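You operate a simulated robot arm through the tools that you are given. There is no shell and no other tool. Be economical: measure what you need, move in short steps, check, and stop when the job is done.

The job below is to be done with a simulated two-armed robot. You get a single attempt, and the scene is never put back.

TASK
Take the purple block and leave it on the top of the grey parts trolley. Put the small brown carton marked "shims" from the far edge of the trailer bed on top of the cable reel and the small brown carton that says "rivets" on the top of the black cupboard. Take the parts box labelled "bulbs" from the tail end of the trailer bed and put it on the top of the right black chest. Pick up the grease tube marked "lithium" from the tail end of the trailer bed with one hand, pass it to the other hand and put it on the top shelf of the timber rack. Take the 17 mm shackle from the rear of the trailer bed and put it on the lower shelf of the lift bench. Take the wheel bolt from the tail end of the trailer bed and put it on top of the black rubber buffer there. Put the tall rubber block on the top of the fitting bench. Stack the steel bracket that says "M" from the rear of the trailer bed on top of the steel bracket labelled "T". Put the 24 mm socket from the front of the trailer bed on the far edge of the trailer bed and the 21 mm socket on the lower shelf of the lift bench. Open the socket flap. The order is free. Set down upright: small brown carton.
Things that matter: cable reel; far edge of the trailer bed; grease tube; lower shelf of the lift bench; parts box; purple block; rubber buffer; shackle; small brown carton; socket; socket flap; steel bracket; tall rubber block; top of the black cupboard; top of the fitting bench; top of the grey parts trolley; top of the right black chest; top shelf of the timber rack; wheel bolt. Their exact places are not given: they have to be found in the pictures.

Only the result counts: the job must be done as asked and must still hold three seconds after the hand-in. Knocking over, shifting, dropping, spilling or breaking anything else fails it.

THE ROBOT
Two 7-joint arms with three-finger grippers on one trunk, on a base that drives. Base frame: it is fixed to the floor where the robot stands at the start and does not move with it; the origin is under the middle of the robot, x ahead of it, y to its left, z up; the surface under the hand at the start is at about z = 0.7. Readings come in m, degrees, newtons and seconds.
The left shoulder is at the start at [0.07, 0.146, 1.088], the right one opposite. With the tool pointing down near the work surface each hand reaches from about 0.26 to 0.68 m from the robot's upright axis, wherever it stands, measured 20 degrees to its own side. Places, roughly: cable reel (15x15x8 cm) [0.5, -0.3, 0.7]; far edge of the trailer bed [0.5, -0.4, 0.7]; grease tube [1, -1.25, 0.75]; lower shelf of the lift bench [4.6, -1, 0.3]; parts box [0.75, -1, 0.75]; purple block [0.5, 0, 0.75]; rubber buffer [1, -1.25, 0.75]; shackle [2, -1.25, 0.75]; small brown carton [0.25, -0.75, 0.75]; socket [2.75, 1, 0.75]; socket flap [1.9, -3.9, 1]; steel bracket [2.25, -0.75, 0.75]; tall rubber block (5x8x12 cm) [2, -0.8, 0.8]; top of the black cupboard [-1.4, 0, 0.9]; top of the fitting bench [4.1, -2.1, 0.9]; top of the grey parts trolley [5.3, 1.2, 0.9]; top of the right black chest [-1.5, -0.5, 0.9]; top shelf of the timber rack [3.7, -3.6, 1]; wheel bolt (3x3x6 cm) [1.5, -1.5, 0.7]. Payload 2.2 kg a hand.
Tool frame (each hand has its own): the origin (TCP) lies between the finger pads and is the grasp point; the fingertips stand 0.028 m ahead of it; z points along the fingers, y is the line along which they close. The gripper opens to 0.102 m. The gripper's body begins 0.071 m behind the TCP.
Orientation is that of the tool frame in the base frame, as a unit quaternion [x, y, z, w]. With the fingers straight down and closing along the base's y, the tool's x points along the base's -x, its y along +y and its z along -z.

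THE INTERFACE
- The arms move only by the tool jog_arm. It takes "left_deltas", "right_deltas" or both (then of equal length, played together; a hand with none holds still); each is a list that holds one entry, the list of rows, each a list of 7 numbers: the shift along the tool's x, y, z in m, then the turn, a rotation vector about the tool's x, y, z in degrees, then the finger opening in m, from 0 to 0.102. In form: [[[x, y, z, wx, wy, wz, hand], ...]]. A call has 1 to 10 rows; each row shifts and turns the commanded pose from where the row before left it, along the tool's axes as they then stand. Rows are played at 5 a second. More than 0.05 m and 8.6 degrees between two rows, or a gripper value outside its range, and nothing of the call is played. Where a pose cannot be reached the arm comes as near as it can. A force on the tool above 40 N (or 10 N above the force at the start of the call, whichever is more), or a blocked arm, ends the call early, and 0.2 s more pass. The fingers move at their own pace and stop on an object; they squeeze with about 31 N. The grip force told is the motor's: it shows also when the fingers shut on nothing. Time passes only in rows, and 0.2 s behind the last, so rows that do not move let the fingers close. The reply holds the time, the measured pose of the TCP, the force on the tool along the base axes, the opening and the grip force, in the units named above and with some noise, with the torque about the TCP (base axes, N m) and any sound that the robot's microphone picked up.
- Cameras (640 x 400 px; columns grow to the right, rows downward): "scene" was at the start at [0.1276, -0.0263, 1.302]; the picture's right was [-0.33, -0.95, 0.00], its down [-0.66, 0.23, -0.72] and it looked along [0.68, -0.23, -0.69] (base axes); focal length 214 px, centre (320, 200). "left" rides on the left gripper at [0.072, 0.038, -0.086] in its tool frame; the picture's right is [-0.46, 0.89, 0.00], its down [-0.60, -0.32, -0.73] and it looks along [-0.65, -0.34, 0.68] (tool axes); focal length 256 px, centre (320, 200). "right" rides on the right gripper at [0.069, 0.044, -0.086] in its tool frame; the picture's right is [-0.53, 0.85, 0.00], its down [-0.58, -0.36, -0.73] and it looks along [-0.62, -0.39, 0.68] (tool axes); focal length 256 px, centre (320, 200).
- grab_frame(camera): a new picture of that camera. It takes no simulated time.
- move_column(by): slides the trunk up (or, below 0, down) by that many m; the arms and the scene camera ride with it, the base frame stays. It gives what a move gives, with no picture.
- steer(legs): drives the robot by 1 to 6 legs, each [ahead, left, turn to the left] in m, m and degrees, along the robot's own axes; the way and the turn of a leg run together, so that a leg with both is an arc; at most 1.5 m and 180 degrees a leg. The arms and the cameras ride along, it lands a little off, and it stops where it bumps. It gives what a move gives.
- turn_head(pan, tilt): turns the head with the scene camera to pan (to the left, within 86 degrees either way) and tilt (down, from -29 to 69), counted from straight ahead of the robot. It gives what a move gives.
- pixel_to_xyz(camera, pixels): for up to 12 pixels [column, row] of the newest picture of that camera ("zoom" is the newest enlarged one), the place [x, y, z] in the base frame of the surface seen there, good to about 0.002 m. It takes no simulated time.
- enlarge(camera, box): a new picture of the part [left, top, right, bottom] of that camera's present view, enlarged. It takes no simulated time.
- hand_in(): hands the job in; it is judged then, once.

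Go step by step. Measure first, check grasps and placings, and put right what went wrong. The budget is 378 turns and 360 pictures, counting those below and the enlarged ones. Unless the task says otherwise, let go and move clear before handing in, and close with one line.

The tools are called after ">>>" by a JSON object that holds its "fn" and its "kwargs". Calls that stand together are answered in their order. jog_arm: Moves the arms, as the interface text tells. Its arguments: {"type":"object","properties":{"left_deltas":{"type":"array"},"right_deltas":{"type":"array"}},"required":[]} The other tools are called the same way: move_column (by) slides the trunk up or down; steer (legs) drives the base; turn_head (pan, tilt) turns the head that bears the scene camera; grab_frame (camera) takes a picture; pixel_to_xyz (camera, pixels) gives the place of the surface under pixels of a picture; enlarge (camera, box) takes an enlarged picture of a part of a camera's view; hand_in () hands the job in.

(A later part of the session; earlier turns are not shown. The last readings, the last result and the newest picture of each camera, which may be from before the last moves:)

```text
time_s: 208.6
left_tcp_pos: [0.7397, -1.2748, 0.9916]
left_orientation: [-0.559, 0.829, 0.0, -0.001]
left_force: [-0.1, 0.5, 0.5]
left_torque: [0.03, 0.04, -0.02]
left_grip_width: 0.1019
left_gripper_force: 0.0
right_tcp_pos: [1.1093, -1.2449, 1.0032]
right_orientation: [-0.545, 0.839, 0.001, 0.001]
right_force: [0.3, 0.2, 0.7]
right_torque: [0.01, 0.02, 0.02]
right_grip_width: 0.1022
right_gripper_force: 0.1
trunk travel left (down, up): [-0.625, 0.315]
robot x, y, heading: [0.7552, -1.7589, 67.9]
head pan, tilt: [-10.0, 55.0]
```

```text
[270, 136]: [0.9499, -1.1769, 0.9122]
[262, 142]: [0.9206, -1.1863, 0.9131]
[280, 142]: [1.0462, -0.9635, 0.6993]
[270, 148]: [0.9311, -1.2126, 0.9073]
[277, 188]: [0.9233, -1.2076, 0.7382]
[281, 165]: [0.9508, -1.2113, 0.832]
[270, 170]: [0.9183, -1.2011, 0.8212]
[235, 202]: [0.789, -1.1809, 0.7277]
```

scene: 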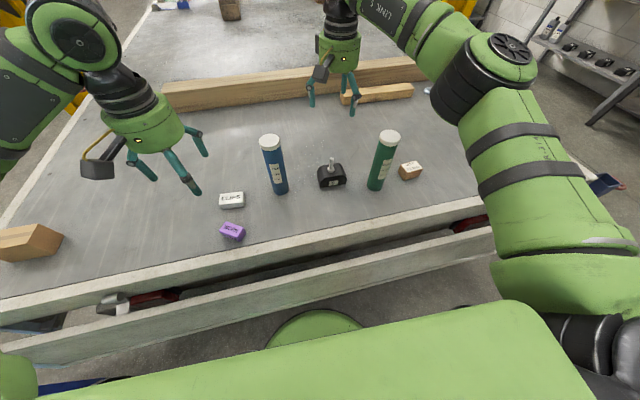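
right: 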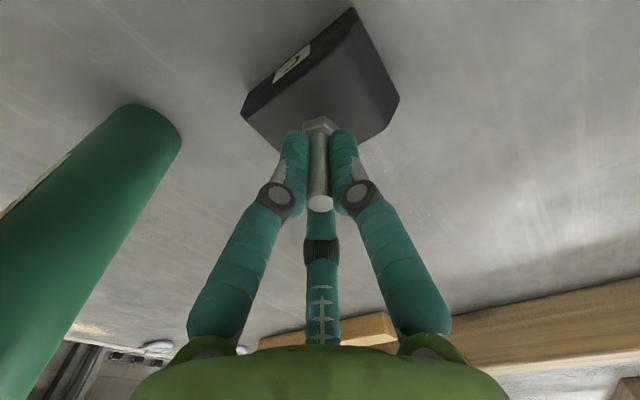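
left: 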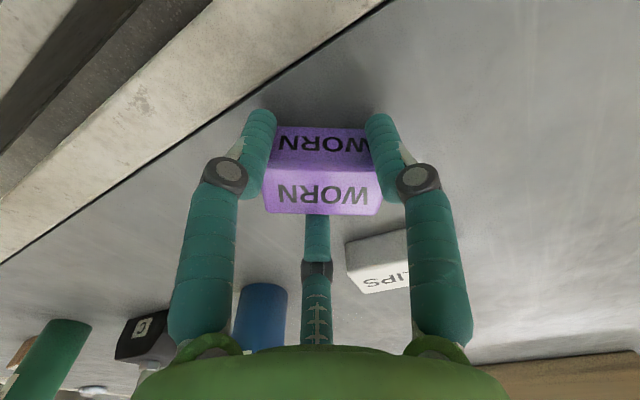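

Purple is parked at (0.74,-1.27). For the lithium tube (centre ≈(0.94,-1.19), top 0.913) I slide left 0.12 m so the right arm reaches well.

>>> {"fn": "steer", "kwargs": {"legs": [[0, 0.13, 0]]}}

>>> {"fn": "enlarge", "kwargs": {"camera": "scene", "box": [250, 110, 410, 210]}}

```text
time_s: 209.9
left_tcp_pos: [0.6223, -1.2253, 0.991]
left_orientation: [-0.559, 0.829, 0.001, 0.001]
left_force: [0.0, 0.5, 0.1]
left_torque: [-0.01, 0.02, 0.02]
left_grip_width: 0.102
left_gripper_force: 0.0
right_tcp_pos: [0.9911, -1.1965, 1.0037]
right_orientation: [-0.544, 0.839, 0.001, 0.0]
right_force: [-0.8, 0.6, 0.4]
right_torque: [-0.02, 0.02, 0.0]
right_grip_width: 0.1019
right_gripper_force: 0.0
trunk travel left (down, up): [-0.625, 0.315]
robot x, y, heading: [0.6407, -1.7037, 68.1]
head pan, tilt: [-10.0, 55.0]
```

```text
4.00 times, centred on (330, 160) of scene
```

zoom: 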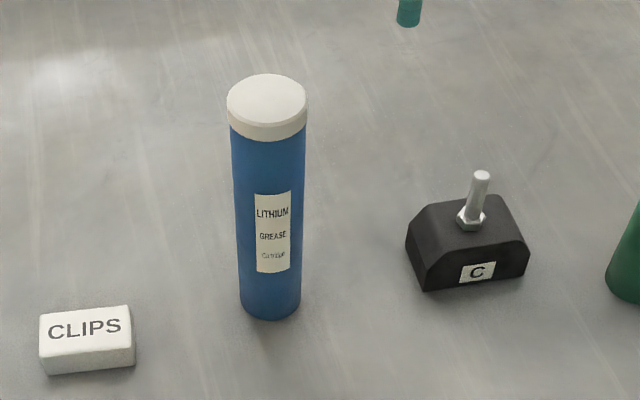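

>>> {"fn": "pixel_to_xyz", "kwargs": {"camera": "zoom", "pixels": [[266, 98], [233, 100], [302, 98], [266, 78], [267, 118], [270, 240], [270, 300], [240, 240], [300, 240]]}}

```text
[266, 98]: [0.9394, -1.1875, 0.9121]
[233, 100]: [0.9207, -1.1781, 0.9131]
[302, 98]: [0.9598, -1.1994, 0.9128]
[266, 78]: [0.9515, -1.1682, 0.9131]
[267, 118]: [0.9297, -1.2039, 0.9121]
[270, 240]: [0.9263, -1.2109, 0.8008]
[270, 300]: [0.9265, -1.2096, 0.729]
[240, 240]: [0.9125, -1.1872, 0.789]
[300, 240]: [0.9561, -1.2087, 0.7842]
```

Tube centre (0.940,-1.187). Move over it, down to z 0.868 (opening 0.102), and look.

>>> {"fn": "jog_arm", "kwargs": {"right_deltas": [[[0.006, 0.0253, 0, 0, 0, 0, 0.102], [0.006, 0.0253, 0, 0, 0, 0, 0.102], [0, 0, 0.035, 0, 0, 0, 0.102], [0, 0, 0.02, 0, 0, 0, 0.102], [0, 0, 0, 0, 0, 0, 0.102]]]}}

>>> {"fn": "grab_frame", "kwargs": {"camera": "right"}}

```text
time_s: 211.1
left_tcp_pos: [0.6219, -1.2265, 0.9902]
left_orientation: [-0.559, 0.829, 0.0, 0.001]
left_force: [-0.7, 0.4, -0.2]
left_torque: [0.0, -0.01, -0.01]
left_grip_width: 0.102
left_gripper_force: 0.2
right_tcp_pos: [0.9391, -1.1864, 0.9472]
right_orientation: [-0.543, 0.839, 0.001, 0.001]
right_force: [-1.0, 0.5, 1.2]
right_torque: [0.02, 0.0, 0.01]
right_grip_width: 0.1022
right_gripper_force: 0.0
trunk travel left (down, up): [-0.625, 0.315]
robot x, y, heading: [0.6373, -1.7062, 67.9]
head pan, tilt: [-10.0, 55.0]
```

```text
274 pictures are left
```

right: 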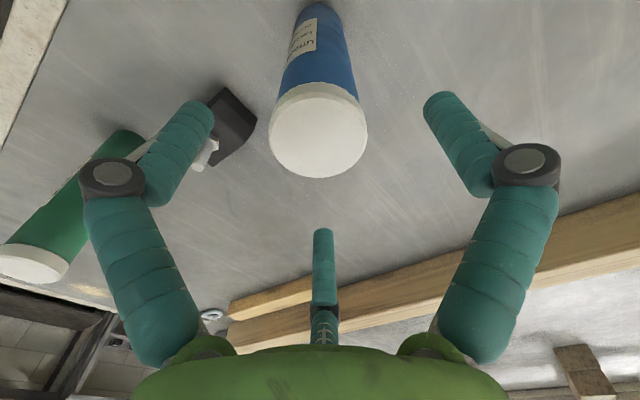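

Centred. Down 8 cm, close, then lift 12 cm.

>>> {"fn": "jog_arm", "kwargs": {"right_deltas": [[[0, 0, 0.04, 0, 0, 0, 0.102], [0, 0, 0.039, 0, 0, 0, 0.102], [0, 0, 0, 0, 0, 0, 0.03], [0, 0, 0, 0, 0, 0, 0.03], [0, 0, 0, 0, 0, 0, 0.03], [0, 0, 0, 0, 0, 0, 0.03], [0, 0, -0.03, 0, 0, 0, 0.03], [0, 0, -0.045, 0, 0, 0, 0.03], [0, 0, -0.045, 0, 0, 0, 0.03], [0, 0, -0.03, 0, 0, 0, 0.03]]]}}

>>> {"fn": "grab_frame", "kwargs": {"camera": "scene"}}

```text
time_s: 213.3
left_tcp_pos: [0.6215, -1.2262, 0.9899]
left_orientation: [-0.559, 0.829, 0.0, 0.001]
left_force: [0.2, -1.0, 1.1]
left_torque: [0.04, -0.01, 0.0]
left_grip_width: 0.102
left_gripper_force: 0.2
right_tcp_pos: [0.9388, -1.1867, 1.0185]
right_orientation: [-0.544, 0.839, 0.0, 0.0]
right_force: [-0.8, -0.1, -3.9]
right_torque: [-0.04, 0.04, 0.01]
right_grip_width: 0.0529
right_gripper_force: 30.6
trunk travel left (down, up): [-0.625, 0.315]
robot x, y, heading: [0.6307, -1.7042, 67.9]
head pan, tilt: [-10.0, 55.0]
```

```text
273 pictures are left
```

scene: 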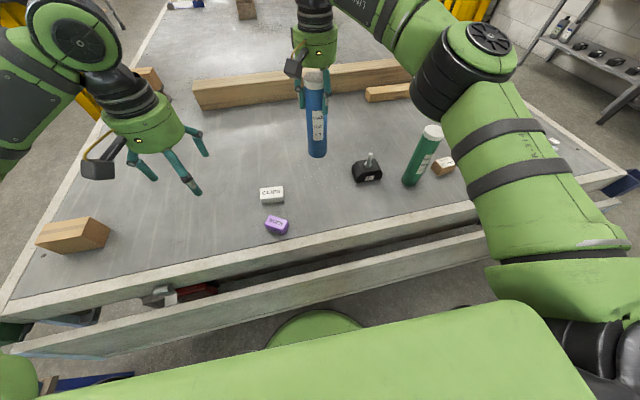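

Lithium is held by its top. I back away from the bed 0.45 m, then start turning the left hand to horizontal for the hand-over.

>>> {"fn": "steer", "kwargs": {"legs": [[-0.45, 0, 0]]}}

>>> {"fn": "jog_arm", "kwargs": {"left_deltas": [[[0, 0.02, 0, 0, 0, 8.5, 0.102], [0, 0.02, 0, 0, 0, 8.5, 0.102], [0, 0, 0, 0, 0, 8.5, 0.102], [0, 0, 0, 0, 0, 8.5, 0.102], [0, 0, 0, 0, 0, 8.5, 0.102], [0, 0, 0, 0, -8.5, 2.5, 0.102], [0, 0, 0, 0, -8.5, 0, 0.102], [0, 0, 0, 0, -8.5, 0, 0.102], [0, 0, 0, 0, -8.5, 0, 0.102], [0, 0, 0, 0, -8.5, 0, 0.102]]]}}

```text
time_s: 216.0
left_tcp_pos: [0.4533, -1.644, 0.9903]
left_orientation: [-0.559, 0.829, 0.001, -0.001]
left_force: [-0.9, -0.1, 0.5]
left_torque: [0.01, -0.02, -0.02]
left_grip_width: 0.102
left_gripper_force: 0.2
right_tcp_pos: [0.7697, -1.6046, 1.0187]
right_orientation: [-0.544, 0.839, 0.0, 0.0]
right_force: [0.3, -0.5, -4.0]
right_torque: [-0.03, 0.01, -0.02]
right_grip_width: 0.0529
right_gripper_force: 31.5
trunk travel left (down, up): [-0.625, 0.315]
robot x, y, heading: [0.4682, -2.1209, 67.7]
head pan, tilt: [-10.0, 55.0]
```

```text
refused: row 6 steps farther than a row can; nothing moved
```

>>> {"fn": "jog_arm", "kwargs": {"left_deltas": [[[0, 0.02, 0, 0, 0, 8.5, 0.102], [0, 0.02, 0, 0, 0, 8.5, 0.102], [0, 0, 0, 0, 0, 8.5, 0.102], [0, 0, 0, 0, 0, 8.5, 0.102], [0, 0, 0, 0, 0, 8.5, 0.102], [0, 0, 0, 0, -7.5, 2.5, 0.102], [0, 0, 0, 0, -8.5, 0, 0.102], [0, 0, 0, 0, -8.5, 0, 0.102], [0, 0, 0, 0, -8.5, 0, 0.102], [0, 0, 0, 0, -8.5, 0, 0.102]]], "right_deltas": [[[0.01, 0.02, -0.007, 0, 0, 0, 0.03], [0.01, 0.02, -0.007, 0, 0, 0, 0.03], [0.01, 0.02, -0.007, 0, 0, 0, 0.03], [0.01, 0.01, -0.007, 0, 0, 0, 0.03], [0, 0, -0.007, 0, 0, 0, 0.03], [0, 0, 0, 0, 0, 0, 0.03], [0, 0, 0, 0, 0, 0, 0.03], [0, 0, 0, 0, 0, 0, 0.03], [0, 0, 0, 0, 0, 0, 0.03], [0, 0, 0, 0, 0, 0, 0.03]]]}}

>>> {"fn": "grab_frame", "kwargs": {"camera": "scene"}}

```text
time_s: 218.2
left_tcp_pos: [0.4157, -1.626, 0.9907]
left_orientation: [-0.186, 0.916, 0.073, 0.348]
left_force: [0.3, 0.0, 0.6]
left_torque: [0.01, -0.04, 0.01]
left_grip_width: 0.1021
left_gripper_force: 0.0
right_tcp_pos: [0.6897, -1.6118, 1.0551]
right_orientation: [-0.544, 0.839, 0.0, 0.0]
right_force: [-0.4, -0.1, -3.4]
right_torque: [0.02, 0.0, 0.0]
right_grip_width: 0.0532
right_gripper_force: 31.2
trunk travel left (down, up): [-0.625, 0.315]
robot x, y, heading: [0.4638, -2.1235, 67.8]
head pan, tilt: [-10.0, 55.0]
```

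```text
272 pictures are left
```

scene: 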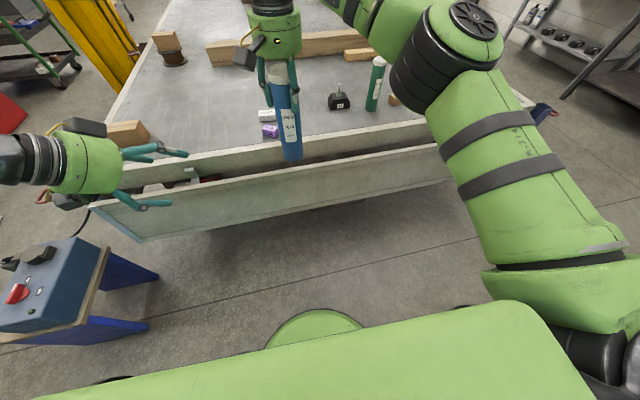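

The left hand turns as intended. I finish the tilt to horizontal and line it up sideways with the tube.

>>> {"fn": "jog_arm", "kwargs": {"left_deltas": [[[0, 0, 0, 0, -8.5, 0, 0.102], [0, 0, 0, 0, -8.5, 0, 0.102], [0, 0, 0, 0, -8.5, 0, 0.102], [0, 0, 0, 0, -8.5, 0, 0.102], [0, 0, 0, 0, -8.5, 0, 0.102], [0, 0, 0, 0, -6.0, 0, 0.102], [0.01, -0.0348, 0, 0, 0, 0, 0.102], [0.01, -0.0348, 0, 0, 0, 0, 0.102], [0.01, -0.0348, 0, 0, 0, 0, 0.102], [0, 0, 0, 0, 0, 0, 0.102]]]}}

>>> {"fn": "grab_frame", "kwargs": {"camera": "scene"}}

>>> {"fn": "grab_frame", "kwargs": {"camera": "left"}}

```text
time_s: 220.4
left_tcp_pos: [0.4217, -1.701, 0.9729]
left_orientation: [-0.139, 0.693, 0.142, 0.693]
left_force: [0.3, -0.4, -0.4]
left_torque: [0.0, 0.0, 0.03]
left_grip_width: 0.1016
left_gripper_force: 0.0
left hand out of reach, approached as far as the arm can: row 5, 6, 8, 9
right_tcp_pos: [0.6919, -1.6109, 1.0537]
right_orientation: [-0.544, 0.839, -0.001, -0.001]
right_force: [-0.1, -0.6, -4.8]
right_torque: [0.01, 0.0, 0.0]
right_grip_width: 0.0529
right_gripper_force: 31.2
trunk travel left (down, up): [-0.625, 0.315]
robot x, y, heading: [0.4653, -2.1219, 67.9]
head pan, tilt: [-10.0, 55.0]
```

```text
271 pictures are left
```

scene: 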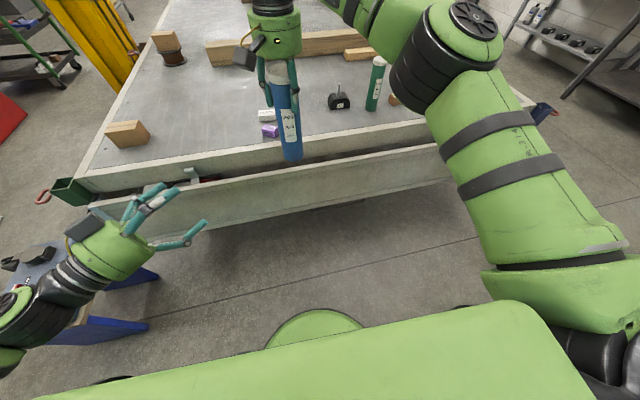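

```text
270 pictures are left
```

left: 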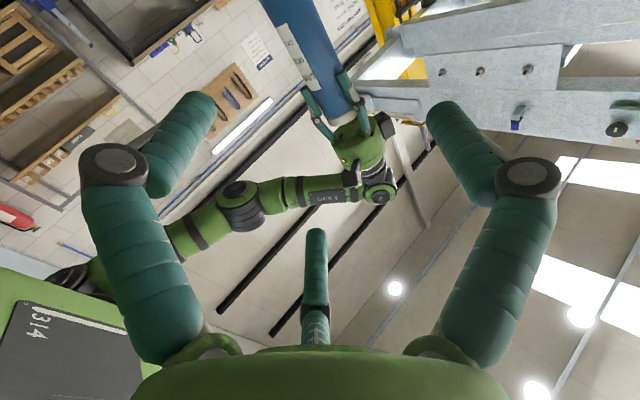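

The left hand is horizontal, pointing forward-right; the tube is 28 cm ahead and 3 cm off along -y. I close most of the gap.

>>> {"fn": "jog_arm", "kwargs": {"left_deltas": [[[0, 0, 0.045, 0, 0, 0, 0.102], [0.006, -0.015, 0.04, 0, 0, 0, 0.102], [0.006, -0.016, 0.04, 0, 0, 0, 0.102], [0, 0, 0.04, 0, 0, 0, 0.102], [0, 0, 0, 0, 0, 0, 0.102]]]}}

>>> {"fn": "grab_frame", "kwargs": {"camera": "left"}}

>>> {"fn": "grab_frame", "kwargs": {"camera": "scene"}}

```text
time_s: 221.6
left_tcp_pos: [0.4251, -1.6973, 0.9774]
left_orientation: [-0.14, 0.693, 0.142, 0.693]
left_force: [-1.1, 0.2, -1.1]
left_torque: [0.04, 0.01, 0.0]
left_grip_width: 0.1018
left_gripper_force: 0.1
left hand out of reach, approached as far as the arm can: row 1, 2, 3, 4
right_tcp_pos: [0.6899, -1.6129, 1.0559]
right_orientation: [-0.544, 0.839, 0.0, 0.0]
right_force: [0.5, -0.1, -4.4]
right_torque: [0.04, 0.0, 0.01]
right_grip_width: 0.0529
right_gripper_force: 31.4
trunk travel left (down, up): [-0.625, 0.315]
robot x, y, heading: [0.4641, -2.1255, 67.7]
head pan, tilt: [-10.0, 55.0]
```

```text
269 pictures are left
```

left: 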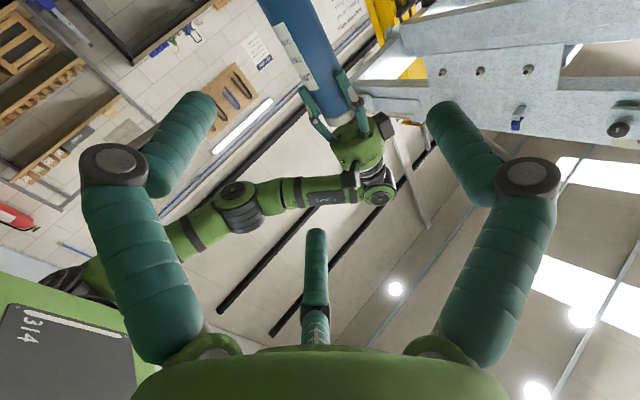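

```text
268 pictures are left
```

scene: 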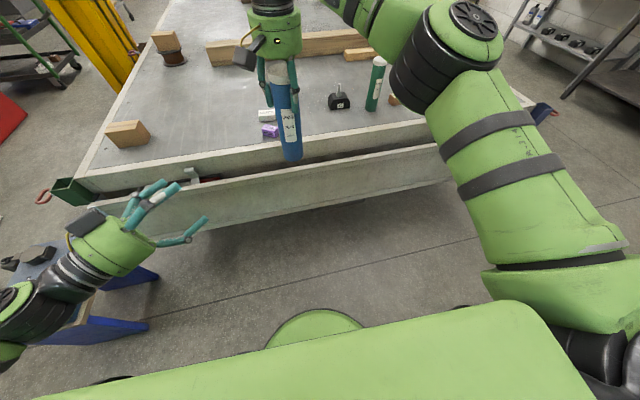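

The left arm is at a joint limit there, but it holds a good pose. I bring the tube to it with the right arm instead: first align, then move most of the way.

>>> {"fn": "jog_arm", "kwargs": {"right_deltas": [[[-0.023, 0.0245, -0.02, 0, 0, 0, 0.03], [0.029, 0.027, 0, 0, 0, 0, 0.03], [0.029, 0.027, 0, 0, 0, 0, 0.03], [0.029, 0.027, 0, 0, 0, 0, 0.03], [0.029, 0.027, 0, 0, 0, 0, 0.03], [0, 0, 0, 0, 0, 0, 0.03]]]}}

>>> {"fn": "grab_frame", "kwargs": {"camera": "left"}}

>>> {"fn": "grab_frame", "kwargs": {"camera": "scene"}}

```text
time_s: 223.0
left_tcp_pos: [0.4245, -1.6966, 0.9764]
left_orientation: [-0.14, 0.693, 0.14, 0.693]
left_force: [-0.6, 0.3, 0.7]
left_torque: [0.0, 0.05, -0.03]
left_grip_width: 0.1019
left_gripper_force: 0.0
right_tcp_pos: [0.5331, -1.6519, 1.0682]
right_orientation: [-0.543, 0.84, 0.0, 0.0]
right_force: [0.8, 0.0, -4.1]
right_torque: [-0.04, -0.02, -0.02]
right_grip_width: 0.053
right_gripper_force: 30.8
right hand out of reach, approached as far as the arm can: row 1
trunk travel left (down, up): [-0.625, 0.315]
robot x, y, heading: [0.4674, -2.122, 68.0]
head pan, tilt: [-10.0, 55.0]
```

```text
267 pictures are left
```

left: 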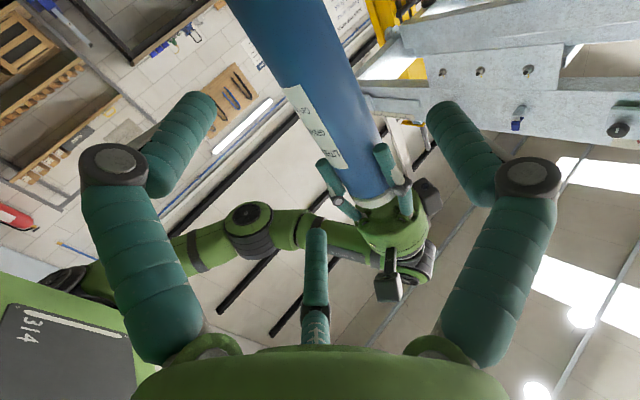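

```text
266 pictures are left
```

scene: 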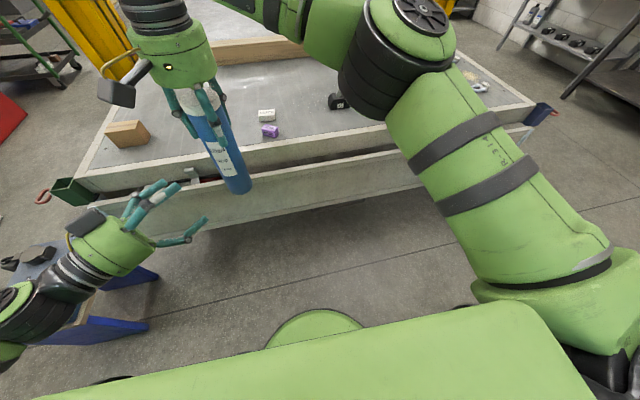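

The tube needs 11.7 cm more along the left hand's axis and 1 cm sideways. I move it in.

>>> {"fn": "jog_arm", "kwargs": {"right_deltas": [[[0.0263, 0.0291, 0, 0, 0, 0, 0.03], [0.0263, 0.0291, 0, 0, 0, 0, 0.03], [0.0263, 0.0291, 0, 0, 0, 0, 0.03], [0, 0, 0, 0, 0, 0, 0.03]]]}}

>>> {"fn": "grab_frame", "kwargs": {"camera": "left"}}

>>> {"fn": "grab_frame", "kwargs": {"camera": "scene"}}

```text
time_s: 224.0
left_tcp_pos: [0.4247, -1.6962, 0.9762]
left_orientation: [-0.139, 0.693, 0.141, 0.693]
left_force: [-1.1, 0.7, 0.3]
left_torque: [0.0, 0.0, 0.01]
left_grip_width: 0.1021
left_gripper_force: 0.0
right_tcp_pos: [0.4478, -1.6772, 1.0721]
right_orientation: [-0.537, 0.843, 0.006, -0.004]
right_force: [0.3, 0.2, -4.8]
right_torque: [0.02, 0.0, 0.04]
right_grip_width: 0.053
right_gripper_force: 31.1
right hand out of reach, approached as far as the arm can: row 3
trunk travel left (down, up): [-0.625, 0.315]
robot x, y, heading: [0.4687, -2.1244, 67.8]
head pan, tilt: [-10.0, 55.0]
```

```text
265 pictures are left
```

left: 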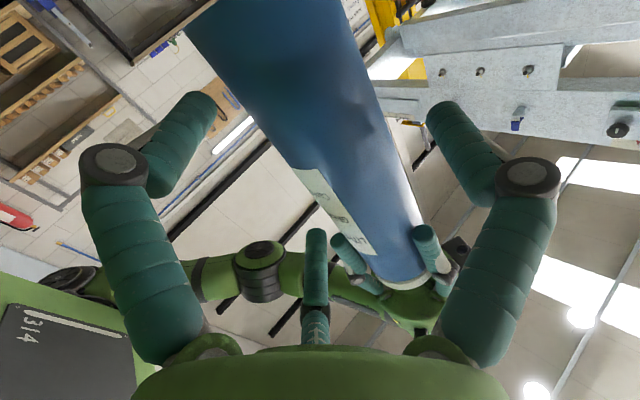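

```text
264 pictures are left
```

scene: 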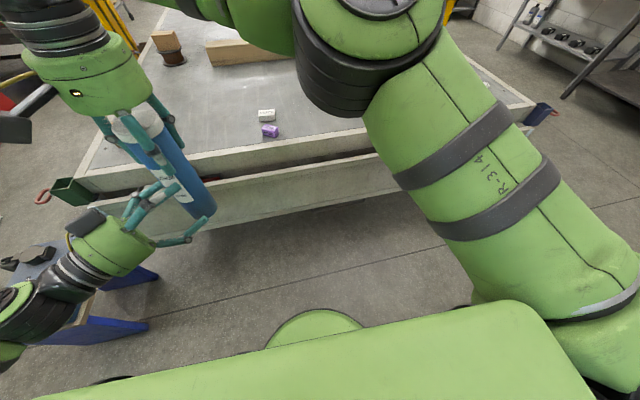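

The right arm stops 2.9 cm short, and the left can't advance in this direction. I back the tube off, turn the left hand 24° further to the right, and test whether it can then advance.

>>> {"fn": "jog_arm", "kwargs": {"right_deltas": [[[-0.0263, -0.0291, 0, 0, 0, 0, 0.03], [-0.0263, -0.0291, 0, 0, 0, 0, 0.03], [-0.0263, -0.0291, 0, 0, 0, 0, 0.03], [0, 0, 0, 0, 0, 0, 0.03], [0, 0, 0, 0, 0, 0, 0.03], [0, 0, 0, 0, 0, 0, 0.03], [0, 0, 0, 0, 0, 0, 0.03], [0, 0, 0, 0, 0, 0, 0.03], [0, 0, 0, 0, 0, 0, 0.03]]], "left_deltas": [[[0, 0.01, -0.042, 0, 0, 0, 0.102], [0, 0.01, -0.042, 0, 0, 0, 0.102], [0, 0.01, -0.042, 0, 0, 0, 0.102], [0, 0, -0.04, 0, 0, 0, 0.102], [0, 0, 0, 8, 0, 0, 0.102], [0, 0, 0, 8, 0, 0, 0.102], [0, 0, 0, 8, 0, 0, 0.102], [0, 0, 0.03, 0, 0, 0, 0.102], [0, 0, 0.03, 0, 0, 0, 0.102]]]}}

```text
time_s: 226.0
left_tcp_pos: [0.319, -1.7334, 0.9762]
left_orientation: [0.006, 0.707, -0.005, 0.707]
left_force: [0.1, -0.2, 0.9]
left_torque: [-0.02, 0.03, 0.02]
left_grip_width: 0.102
left_gripper_force: 0.0
right_tcp_pos: [0.5563, -1.6443, 1.0691]
right_orientation: [-0.543, 0.84, 0.0, 0.0]
right_force: [-0.4, 0.0, -4.4]
right_torque: [0.01, -0.04, -0.01]
right_grip_width: 0.0529
right_gripper_force: 31.2
trunk travel left (down, up): [-0.625, 0.315]
robot x, y, heading: [0.4651, -2.1208, 68.0]
head pan, tilt: [-10.0, 55.0]
```

Now the left hand points along base +x, and it can move. I advance it toward the tube.

>>> {"fn": "jog_arm", "kwargs": {"left_deltas": [[[0, 0.025, 0, 0, 0, 0, 0.102], [0, 0.028, 0, 0, 0, 0, 0.102], [0, 0.027, 0, 0, 0, 0, 0.102], [0, 0, 0.04, 0, 0, 0, 0.102], [0, 0, 0.04, 0, 0, 0, 0.102], [0, 0, 0.04, 0, 0, 0, 0.102], [0, 0, 0, 0, 0, 0, 0.102]]]}}

>>> {"fn": "grab_frame", "kwargs": {"camera": "left"}}

```text
time_s: 227.6
left_tcp_pos: [0.4099, -1.6933, 1.0011]
left_orientation: [0.007, 0.708, -0.005, 0.706]
left_force: [-0.2, 0.0, 0.0]
left_torque: [-0.04, 0.0, -0.01]
left_grip_width: 0.1018
left_gripper_force: 0.1
left hand out of reach, approached as far as the arm can: row 4, 5, 6
right_tcp_pos: [0.5534, -1.6455, 1.0697]
right_orientation: [-0.544, 0.839, 0.0, 0.001]
right_force: [-0.4, -0.8, -3.9]
right_torque: [-0.01, -0.01, -0.02]
right_grip_width: 0.0531
right_gripper_force: 31.1
trunk travel left (down, up): [-0.625, 0.315]
robot x, y, heading: [0.4697, -2.1247, 68.2]
head pan, tilt: [-10.0, 55.0]
```

```text
263 pictures are left
```

left: 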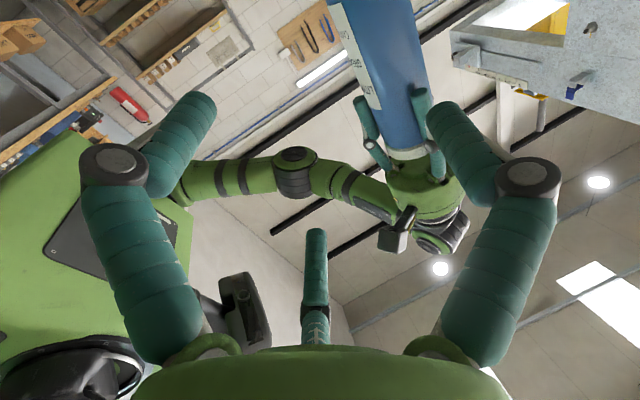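

The left arm seems limited when too near my body. I move it farther out (4.5 cm steps along y) and check.

>>> {"fn": "jog_arm", "kwargs": {"left_deltas": [[[0, 0.044, 0.012, 0, 0, 0, 0.102], [0, 0.044, 0.012, 0, 0, 0, 0.102], [0, 0.044, 0.012, 0, 0, 0, 0.102], [0, 0.044, 0.012, 0, 0, 0, 0.102], [0, 0, 0, 0, 0, 0, 0.102]]], "right_deltas": [[[-0.045, -0.01, 0, 0, 0, 0, 0.03], [-0.045, -0.01, 0, 0, 0, 0, 0.03], [-0.03, -0.01, 0, 0, 0, 0, 0.03], [0, 0, 0, 0, 0, 0, 0.03], [0, 0, 0, 0, 0, 0, 0.03]]]}}

>>> {"fn": "grab_frame", "kwargs": {"camera": "scene"}}

```text
time_s: 228.8
left_tcp_pos: [0.3732, -1.6392, 1.0566]
left_orientation: [0.006, 0.708, -0.004, 0.707]
left_force: [-0.2, -0.1, -0.2]
left_torque: [0.0, 0.01, 0.0]
left_grip_width: 0.1019
left_gripper_force: 0.1
left hand out of reach, approached as far as the arm can: row 1, 2, 3, 4
right_tcp_pos: [0.6192, -1.5983, 1.0625]
right_orientation: [-0.543, 0.84, -0.002, 0.0]
right_force: [0.3, 0.3, -4.5]
right_torque: [0.03, 0.01, 0.0]
right_grip_width: 0.0532
right_gripper_force: 31.1
right hand out of reach, approached as far as the arm can: row 2, 3
trunk travel left (down, up): [-0.625, 0.315]
robot x, y, heading: [0.464, -2.1212, 68.1]
head pan, tilt: [-10.0, 55.0]
```

```text
262 pictures are left
```

scene: 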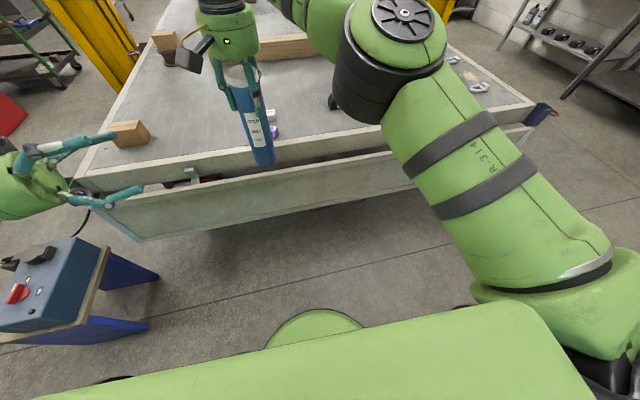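

The left wrist hits a limit when pointing across. I try the more natural pose: left hand pointing straight ahead, and lower.

>>> {"fn": "jog_arm", "kwargs": {"left_deltas": [[[0.02, 0, 0, -8.5, 0, 0, 0.102], [0.02, 0, 0, -8.5, 0, 0, 0.102], [0.02, 0, 0, -8.5, 0, 0, 0.102], [0.02, 0, 0, -8.5, 0, 0, 0.102], [0.02, 0, 0, -8.5, 0, 0, 0.102], [0.02, 0, 0, -8.5, 0, 0, 0.102], [0.02, 0, 0, -8.5, 0, 0, 0.102], [0.02, 0, 0, -8.5, 0, 0, 0.102], [0, 0, 0.03, 0, 0, 0, 0.102], [0, 0, 0.03, 0, 0, 0, 0.102]]]}}

>>> {"fn": "grab_frame", "kwargs": {"camera": "scene"}}

```text
time_s: 231.0
left_tcp_pos: [0.395, -1.5788, 0.8948]
left_orientation: [-0.391, 0.589, 0.39, 0.589]
left_force: [0.5, 0.1, -0.3]
left_torque: [-0.01, -0.03, -0.01]
left_grip_width: 0.102
left_gripper_force: 0.1
left hand out of reach, approached as far as the arm can: row 5
right_tcp_pos: [0.6196, -1.5963, 1.0609]
right_orientation: [-0.544, 0.839, -0.002, -0.001]
right_force: [-0.9, 0.4, -5.3]
right_torque: [0.01, 0.02, -0.01]
right_grip_width: 0.053
right_gripper_force: 31.0
trunk travel left (down, up): [-0.625, 0.315]
robot x, y, heading: [0.4657, -2.1233, 67.8]
head pan, tilt: [-10.0, 55.0]
```

```text
261 pictures are left
```

scene: 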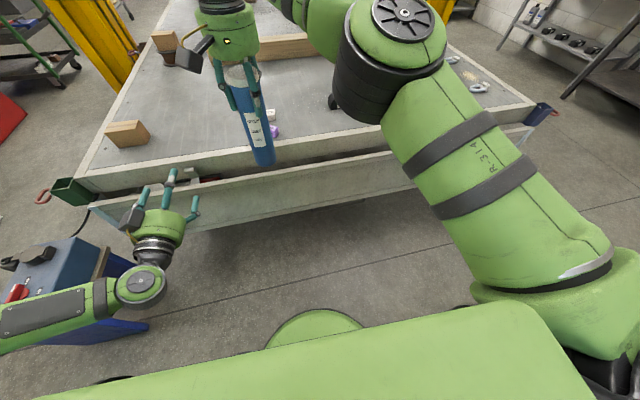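

Pointing straight ahead works (no reach limit now). I lower the tube with the right hand and bring the left hand in line behind it.

>>> {"fn": "jog_arm", "kwargs": {"left_deltas": [[[0, 0, -0.05, 0, 0, 0, 0.102], [0, -0.0475, 0, 0, 0, 0, 0.102], [0, -0.0475, 0, 0, 0, 0, 0.102], [0, -0.0475, 0, 0, 0, 0, 0.102], [0, -0.0475, 0, 0, 0, 0, 0.102], [0, 0, 0, 0, 0, 0, 0.102]]], "right_deltas": [[[0, 0.0185, 0.035, 0, 0, 0, 0.03], [0, 0.0185, 0.035, 0, 0, 0, 0.03], [0, 0, 0, 0, 0, 0, 0.03], [0, 0, 0, 0, 0, 0, 0.03], [0, 0, 0, 0, 0, 0, 0.03], [0, 0, 0, 0, 0, 0, 0.03]]]}}

>>> {"fn": "grab_frame", "kwargs": {"camera": "left"}}

>>> {"fn": "grab_frame", "kwargs": {"camera": "scene"}}

```text
time_s: 232.4
left_tcp_pos: [0.5483, -1.7011, 0.8937]
left_orientation: [-0.391, 0.589, 0.391, 0.589]
left_force: [-0.5, -0.6, -0.4]
left_torque: [0.01, 0.03, -0.01]
left_grip_width: 0.102
left_gripper_force: 0.1
right_tcp_pos: [0.5847, -1.5834, 0.9924]
right_orientation: [-0.544, 0.839, 0.0, 0.0]
right_force: [0.1, -0.1, -4.5]
right_torque: [0.0, -0.02, 0.0]
right_grip_width: 0.0532
right_gripper_force: 30.9
trunk travel left (down, up): [-0.625, 0.315]
robot x, y, heading: [0.4661, -2.1242, 67.8]
head pan, tilt: [-10.0, 55.0]
```

```text
260 pictures are left
```

left: 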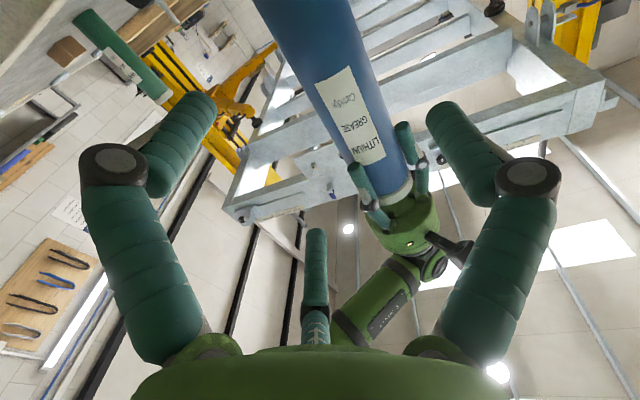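

```text
259 pictures are left
```

scene: 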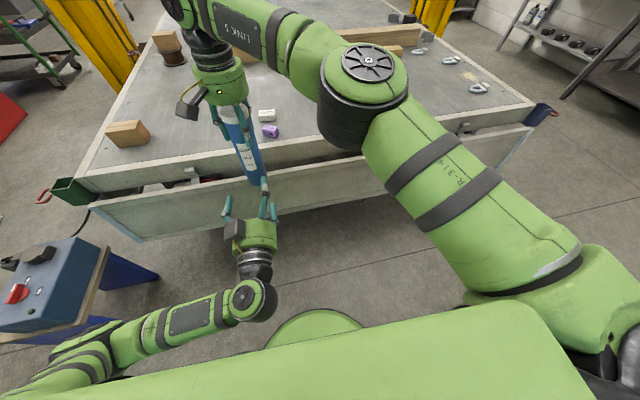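

Well lined up: the tube is 12 cm ahead at y=+0.012. I advance and close the left hand.

>>> {"fn": "jog_arm", "kwargs": {"left_deltas": [[[0, 0, 0.04, 0, 0, 0, 0.102], [0, 0, 0.04, 0, 0, 0, 0.102], [0, 0.002, 0.04, 0, 0, 0, 0.102], [0, 0, 0, 0, 0, 0, 0.102]]]}}

>>> {"fn": "grab_frame", "kwargs": {"camera": "left"}}

```text
time_s: 233.4
left_tcp_pos: [0.5967, -1.5872, 0.896]
left_orientation: [-0.389, 0.589, 0.391, 0.591]
left_force: [0.8, -0.5, -0.6]
left_torque: [-0.01, 0.03, 0.0]
left_grip_width: 0.1019
left_gripper_force: 0.1
right_tcp_pos: [0.5847, -1.5851, 0.9913]
right_orientation: [-0.543, 0.84, 0.0, 0.0]
right_force: [-0.4, -1.3, -4.9]
right_torque: [0.01, 0.01, -0.02]
right_grip_width: 0.0531
right_gripper_force: 30.6
trunk travel left (down, up): [-0.625, 0.315]
robot x, y, heading: [0.4674, -2.1213, 67.8]
head pan, tilt: [-10.0, 55.0]
```

```text
258 pictures are left
```

left: 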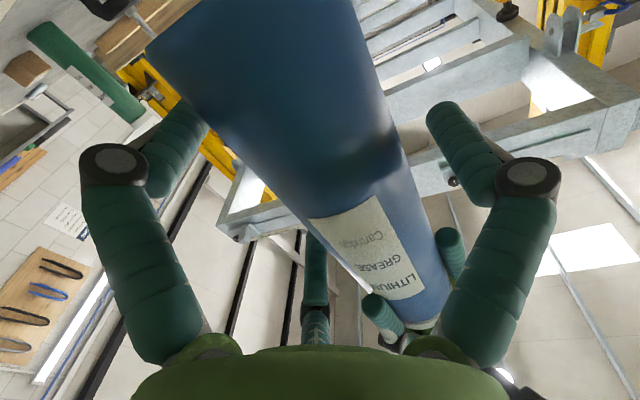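

Tube is centred between the left fingers. Close the left hand.

>>> {"fn": "jog_arm", "kwargs": {"left_deltas": [[[0, 0, 0, 0, 0, 0, 0.06], [0, 0, 0, 0, 0, 0, 0.03], [0, 0, 0, 0, 0, 0, 0.03], [0, 0, 0, 0, 0, 0, 0.03]]]}}

>>> {"fn": "grab_frame", "kwargs": {"camera": "left"}}

```text
time_s: 234.4
left_tcp_pos: [0.5966, -1.5889, 0.8974]
left_orientation: [-0.389, 0.589, 0.391, 0.59]
left_force: [-6.6, -6.9, 0.9]
left_torque: [0.23, -0.39, 0.06]
left_grip_width: 0.0745
left_gripper_force: 30.6
right_tcp_pos: [0.5872, -1.5832, 0.9926]
right_orientation: [-0.543, 0.84, 0.0, 0.001]
right_force: [7.4, 7.3, -4.8]
right_torque: [0.42, -0.28, 0.04]
right_grip_width: 0.0526
right_gripper_force: 31.2
trunk travel left (down, up): [-0.625, 0.315]
robot x, y, heading: [0.4652, -2.1216, 68.1]
head pan, tilt: [-10.0, 55.0]
```

```text
257 pictures are left
```

left: 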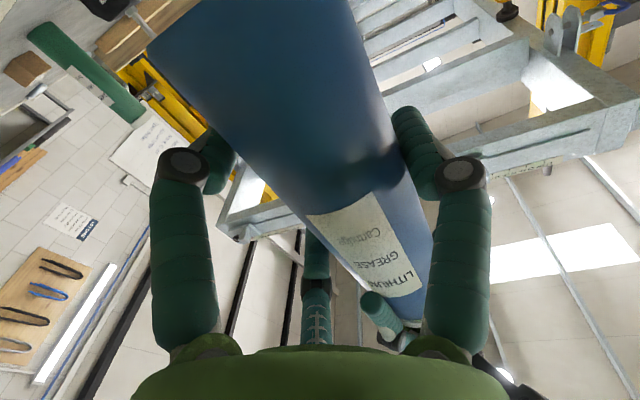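

Both hands hold it. Open the right hand and lift it straight off.

>>> {"fn": "jog_arm", "kwargs": {"right_deltas": [[[0, 0, 0, 0, 0, 0, 0.102], [0, 0, 0, 0, 0, 0, 0.102], [0, 0, -0.04, 0, 0, 0, 0.102], [0, 0, -0.045, 0, 0, 0, 0.102], [0.02, -0.03, -0.02, 0, 0, 0, 0.102], [0.02, -0.04, 0, 0, 0, 0, 0.102], [0.02, -0.04, 0, 0, 0, 0, 0.102], [0, -0.045, 0, 0, 0, 0, 0.102]]]}}

>>> {"fn": "grab_frame", "kwargs": {"camera": "scene"}}

```text
time_s: 236.2
left_tcp_pos: [0.5988, -1.5877, 0.8972]
left_orientation: [-0.389, 0.59, 0.392, 0.59]
left_force: [0.6, 0.3, -1.0]
left_torque: [-0.05, -0.06, 0.02]
left_grip_width: 0.0744
left_gripper_force: 31.2
right_tcp_pos: [0.7111, -1.7179, 1.0961]
right_orientation: [-0.544, 0.839, 0.0, -0.001]
right_force: [1.0, -0.3, 0.4]
right_torque: [0.02, -0.01, -0.01]
right_grip_width: 0.1018
right_gripper_force: 0.1
right hand out of reach, approached as far as the arm can: row 3, 4
trunk travel left (down, up): [-0.625, 0.315]
robot x, y, heading: [0.4639, -2.1221, 67.8]
head pan, tilt: [-10.0, 55.0]
```

```text
256 pictures are left
```

scene: 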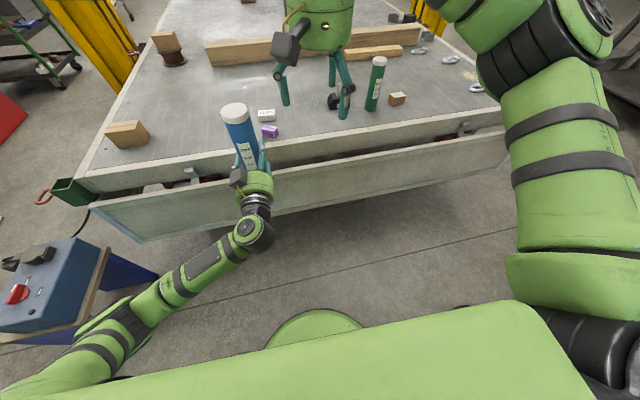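

Hand-over done: the left hand alone holds the tube. I turn to face the far wall (heading -20) and drive toward the timber rack, then look.

>>> {"fn": "steer", "kwargs": {"legs": [[-0.1, 0, 0], [0, 0, -87.8], [1.4, 0, 0]]}}

>>> {"fn": "turn_head", "kwargs": {"pan": 0, "tilt": 20}}

>>> {"fn": "grab_frame", "kwargs": {"camera": "scene"}}

```text
time_s: 247.7
left_tcp_pos: [2.2828, -2.7991, 0.8985]
left_orientation: [0.128, 0.695, -0.127, 0.696]
left_force: [0.5, 0.4, -3.7]
left_torque: [-0.03, 0.03, 0.02]
left_grip_width: 0.0747
left_gripper_force: 31.0
right_tcp_pos: [2.1575, -2.9152, 1.0957]
right_orientation: [0.19, 0.982, 0.0, -0.001]
right_force: [-0.4, 0.5, -0.9]
right_torque: [-0.01, 0.01, -0.02]
right_grip_width: 0.1019
right_gripper_force: 0.0
trunk travel left (down, up): [-0.625, 0.315]
robot x, y, heading: [1.742, -2.6873, -20.0]
head pan, tilt: [-10.0, 55.0]
```

```text
time_s: 248.7
left_tcp_pos: [2.2825, -2.7994, 0.8959]
left_orientation: [0.127, 0.695, -0.127, 0.696]
left_force: [-0.5, -0.9, -4.5]
left_torque: [-0.02, 0.05, -0.03]
left_grip_width: 0.0743
left_gripper_force: 30.8
right_tcp_pos: [2.1588, -2.9173, 1.0953]
right_orientation: [0.19, 0.982, -0.001, 0.0]
right_force: [-0.7, -0.2, 0.0]
right_torque: [0.03, 0.01, 0.01]
right_grip_width: 0.1021
right_gripper_force: 0.0
trunk travel left (down, up): [-0.625, 0.315]
robot x, y, heading: [1.7437, -2.6861, -19.4]
head pan, tilt: [0.0, 20.0]
```

```text
255 pictures are left
```

scene: 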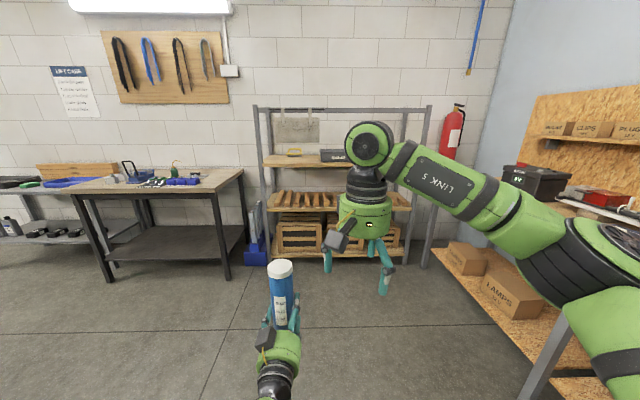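

I measure the rack's shelves and surroundings.

>>> {"fn": "pixel_to_xyz", "kwargs": {"camera": "scene", "pixels": [[300, 163], [275, 160], [325, 163], [293, 152], [335, 155], [265, 165], [300, 108], [420, 120], [300, 208], [520, 340], [300, 300], [415, 200]]}}

>>> {"fn": "enlarge", "kwargs": {"camera": "scene", "box": [240, 90, 440, 270]}}

>>> {"fn": "turn_head", "kwargs": {"pan": -75, "tilt": 25}}

>>> {"fn": "grab_frame", "kwargs": {"camera": "scene"}}

```text
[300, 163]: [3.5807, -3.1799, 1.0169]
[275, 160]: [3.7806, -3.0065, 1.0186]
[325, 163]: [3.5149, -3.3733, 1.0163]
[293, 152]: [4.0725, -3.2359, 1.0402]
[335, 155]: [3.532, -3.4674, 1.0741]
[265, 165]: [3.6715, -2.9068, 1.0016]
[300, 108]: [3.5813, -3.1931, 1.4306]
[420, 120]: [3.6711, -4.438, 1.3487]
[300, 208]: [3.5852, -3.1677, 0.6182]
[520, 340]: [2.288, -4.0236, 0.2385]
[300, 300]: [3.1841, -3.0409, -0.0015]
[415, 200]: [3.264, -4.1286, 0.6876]
```

```text
2.22 times, centred on (340, 180) of scene
```

zoom: 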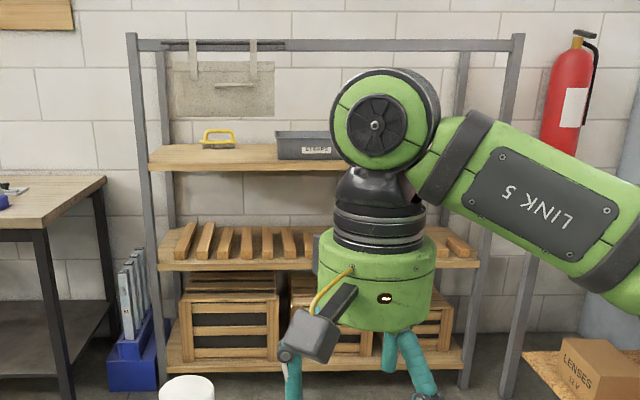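

```text
time_s: 250.2
left_tcp_pos: [2.2826, -2.7999, 0.8961]
left_orientation: [0.128, 0.695, -0.127, 0.696]
left_force: [0.7, 0.3, -3.9]
left_torque: [-0.04, 0.04, -0.02]
left_grip_width: 0.0744
left_gripper_force: 30.6
right_tcp_pos: [2.1595, -2.9166, 1.0955]
right_orientation: [0.189, 0.982, -0.001, 0.0]
right_force: [-1.0, 0.0, -0.5]
right_torque: [-0.02, 0.01, 0.0]
right_grip_width: 0.1018
right_gripper_force: 0.1
trunk travel left (down, up): [-0.625, 0.315]
robot x, y, heading: [1.7464, -2.6881, -19.8]
head pan, tilt: [-75.0, 25.0]
```

```text
253 pictures are left
```

scene: 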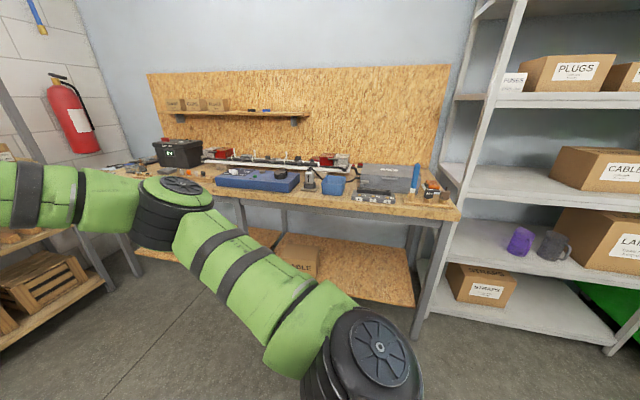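

Top shelf z≈1.017, front edge n≈4.45; free room between the left post and the toolbox (t≈-1.55 to -1.95). I tuck the right arm, raise the column 0.22 and drive close.

>>> {"fn": "jog_arm", "kwargs": {"right_deltas": [[[0.02, -0.035, 0.02, 0, 0, 0, 0.102], [0.02, -0.035, 0.02, 0, 0, 0, 0.102], [0.02, -0.035, 0.02, 0, 0, 0, 0.102], [0.02, -0.035, 0.02, 0, 0, 0, 0.102], [0.02, -0.035, 0.02, 0, 0, 0, 0.102], [0.02, -0.035, 0.02, 0, 0, 0, 0.102], [0.02, -0.035, 0.02, 0, 0, 0, 0.102], [0.01, 0, 0.04, 0, 0, 0, 0.102], [0, 0, 0.04, 0, 0, 0, 0.102]]]}}

>>> {"fn": "move_column", "kwargs": {"by": 0.23}}

>>> {"fn": "steer", "kwargs": {"legs": [[1.2, 0.1, 0]]}}

>>> {"fn": "turn_head", "kwargs": {"pan": 10, "tilt": 35}}

>>> {"fn": "grab_frame", "kwargs": {"camera": "scene"}}

```text
time_s: 252.2
left_tcp_pos: [2.2834, -2.7997, 0.8972]
left_orientation: [0.128, 0.695, -0.126, 0.696]
left_force: [-0.1, 0.1, -3.9]
left_torque: [-0.03, 0.01, 0.03]
left_grip_width: 0.0745
left_gripper_force: 31.7
right_tcp_pos: [1.9283, -3.0885, 0.876]
right_orientation: [0.188, 0.982, 0.0, 0.001]
right_force: [-0.2, -0.9, -0.1]
right_torque: [0.0, -0.03, 0.0]
right_grip_width: 0.1018
right_gripper_force: 0.2
trunk travel left (down, up): [-0.625, 0.315]
robot x, y, heading: [1.7411, -2.6893, -19.5]
head pan, tilt: [-75.0, 25.0]
```

```text
time_s: 254.6
left_tcp_pos: [2.2825, -2.7993, 1.1261]
left_orientation: [0.127, 0.695, -0.126, 0.696]
left_force: [0.3, 0.2, -4.5]
left_torque: [-0.04, 0.06, 0.01]
left_grip_width: 0.0748
left_gripper_force: 31.1
right_tcp_pos: [1.9286, -3.0883, 1.1061]
right_orientation: [0.189, 0.982, -0.001, 0.0]
right_force: [0.6, 0.5, -1.5]
right_torque: [0.04, 0.01, 0.0]
right_grip_width: 0.1018
right_gripper_force: 0.1
trunk travel left (down, up): [-0.855, 0.085]
robot x, y, heading: [1.7415, -2.6913, -19.9]
head pan, tilt: [-75.0, 25.0]
```

```text
time_s: 260.6
left_tcp_pos: [3.4315, -3.0884, 1.1266]
left_orientation: [0.122, 0.696, -0.121, 0.697]
left_force: [-0.1, 0.4, -4.4]
left_torque: [-0.04, 0.03, 0.02]
left_grip_width: 0.0746
left_gripper_force: 31.4
right_tcp_pos: [3.0821, -3.3813, 1.107]
right_orientation: [0.182, 0.983, 0.0, -0.001]
right_force: [0.4, 0.2, 0.9]
right_torque: [0.0, -0.02, -0.03]
right_grip_width: 0.1023
right_gripper_force: 0.1
trunk travel left (down, up): [-0.855, 0.085]
robot x, y, heading: [2.8875, -2.9872, -18.9]
head pan, tilt: [-75.0, 25.0]
```

```text
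time_s: 262.2
left_tcp_pos: [3.4324, -3.0896, 1.127]
left_orientation: [0.122, 0.696, -0.121, 0.697]
left_force: [-0.5, 0.0, -4.0]
left_torque: [-0.04, 0.02, 0.01]
left_grip_width: 0.0744
left_gripper_force: 31.0
right_tcp_pos: [3.082, -3.3808, 1.1067]
right_orientation: [0.182, 0.983, 0.0, 0.0]
right_force: [-0.3, 0.2, -0.2]
right_torque: [0.01, 0.01, -0.01]
right_grip_width: 0.102
right_gripper_force: 0.0
trunk travel left (down, up): [-0.855, 0.085]
robot x, y, heading: [2.893, -2.9897, -19.0]
head pan, tilt: [10.0, 35.0]
```

```text
252 pictures are left
```

scene: 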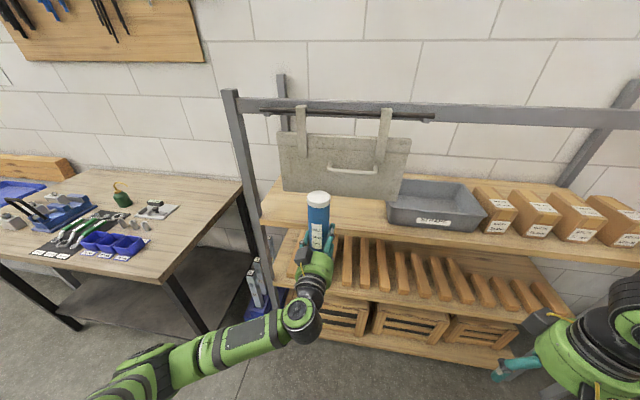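

A grey hanging bag and a bin are there. I measure them and the shelf.

>>> {"fn": "pixel_to_xyz", "kwargs": {"camera": "scene", "pixels": [[345, 150], [300, 188], [380, 195], [285, 210], [275, 190], [300, 225], [355, 212], [390, 212], [395, 190], [345, 108], [240, 150], [370, 225]]}}

>>> {"fn": "enlarge", "kwargs": {"camera": "scene", "box": [220, 80, 460, 240]}}

```text
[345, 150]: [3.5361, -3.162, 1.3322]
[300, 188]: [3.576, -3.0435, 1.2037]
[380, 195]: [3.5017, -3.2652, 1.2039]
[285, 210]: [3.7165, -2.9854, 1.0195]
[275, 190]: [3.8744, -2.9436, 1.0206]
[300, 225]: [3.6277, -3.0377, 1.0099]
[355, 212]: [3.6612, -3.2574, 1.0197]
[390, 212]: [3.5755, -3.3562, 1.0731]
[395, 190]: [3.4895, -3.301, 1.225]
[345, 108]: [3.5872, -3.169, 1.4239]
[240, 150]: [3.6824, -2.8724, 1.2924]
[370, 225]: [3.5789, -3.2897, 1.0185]
```

```text
2.50 times, centred on (340, 160) of scene
```

zoom: 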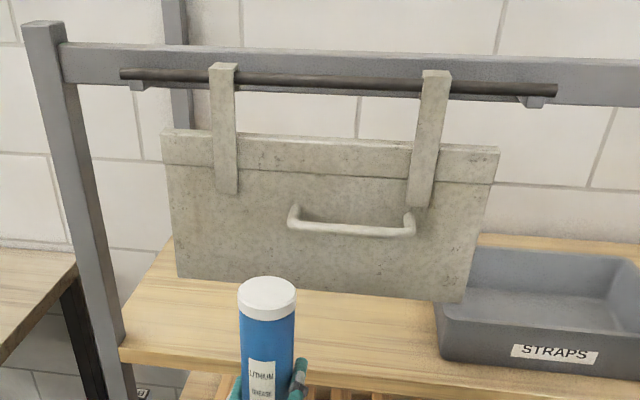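

The grey thing hangs in front (bottom z 1.204, t -1.64 to -1.91), so the upright tube must go in the gap left of it, at t≈-1.555. I measure the bench corner for the base's clearance.

>>> {"fn": "pixel_to_xyz", "kwargs": {"camera": "scene", "pixels": [[158, 274], [240, 186], [200, 318], [175, 290], [60, 215], [120, 195], [140, 365], [265, 240], [247, 280], [115, 240]]}}

```text
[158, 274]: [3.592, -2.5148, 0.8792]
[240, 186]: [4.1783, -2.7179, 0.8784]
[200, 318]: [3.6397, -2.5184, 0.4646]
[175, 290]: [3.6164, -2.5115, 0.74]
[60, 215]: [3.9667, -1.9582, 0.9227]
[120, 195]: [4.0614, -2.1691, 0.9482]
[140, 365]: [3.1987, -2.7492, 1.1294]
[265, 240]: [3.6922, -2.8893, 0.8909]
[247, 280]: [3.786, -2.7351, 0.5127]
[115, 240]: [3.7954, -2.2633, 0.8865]
```

Clear. I shift left 0.17 m and check alignment of the tube with the gap.

>>> {"fn": "steer", "kwargs": {"legs": [[0, 0.17, -1]]}}

>>> {"fn": "grab_frame", "kwargs": {"camera": "scene"}}

```text
time_s: 263.6
left_tcp_pos: [3.4858, -2.9385, 1.1269]
left_orientation: [0.129, 0.695, -0.126, 0.697]
left_force: [-0.5, -0.9, -5.2]
left_torque: [-0.03, 0.05, 0.03]
left_grip_width: 0.0745
left_gripper_force: 31.1
right_tcp_pos: [3.1321, -3.2264, 1.1045]
right_orientation: [0.19, 0.982, 0.001, 0.0]
right_force: [-0.2, -0.2, -0.3]
right_torque: [0.01, -0.02, 0.02]
right_grip_width: 0.1018
right_gripper_force: 0.1
trunk travel left (down, up): [-0.855, 0.085]
robot x, y, heading: [2.9502, -2.8246, -19.7]
head pan, tilt: [10.0, 35.0]
```

```text
250 pictures are left
```

scene: 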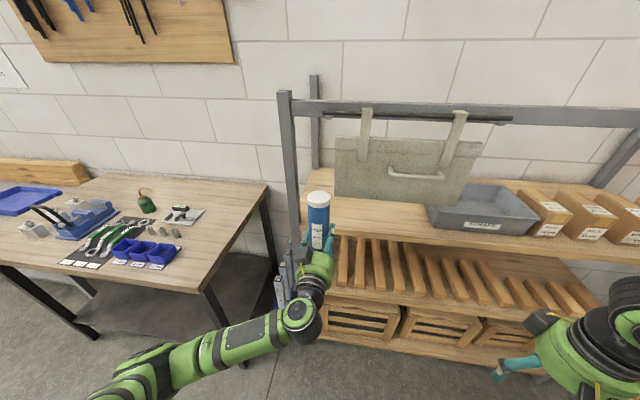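

>>> {"fn": "pixel_to_xyz", "kwargs": {"camera": "scene", "pixels": [[296, 140], [297, 190], [337, 160], [337, 195], [290, 150], [318, 240], [318, 205]]}}

```text
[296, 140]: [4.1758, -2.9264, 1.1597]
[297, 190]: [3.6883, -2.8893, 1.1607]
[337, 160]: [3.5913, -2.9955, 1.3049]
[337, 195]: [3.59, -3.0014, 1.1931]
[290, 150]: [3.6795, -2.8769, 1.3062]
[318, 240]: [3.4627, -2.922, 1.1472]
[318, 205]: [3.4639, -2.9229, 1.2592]
```

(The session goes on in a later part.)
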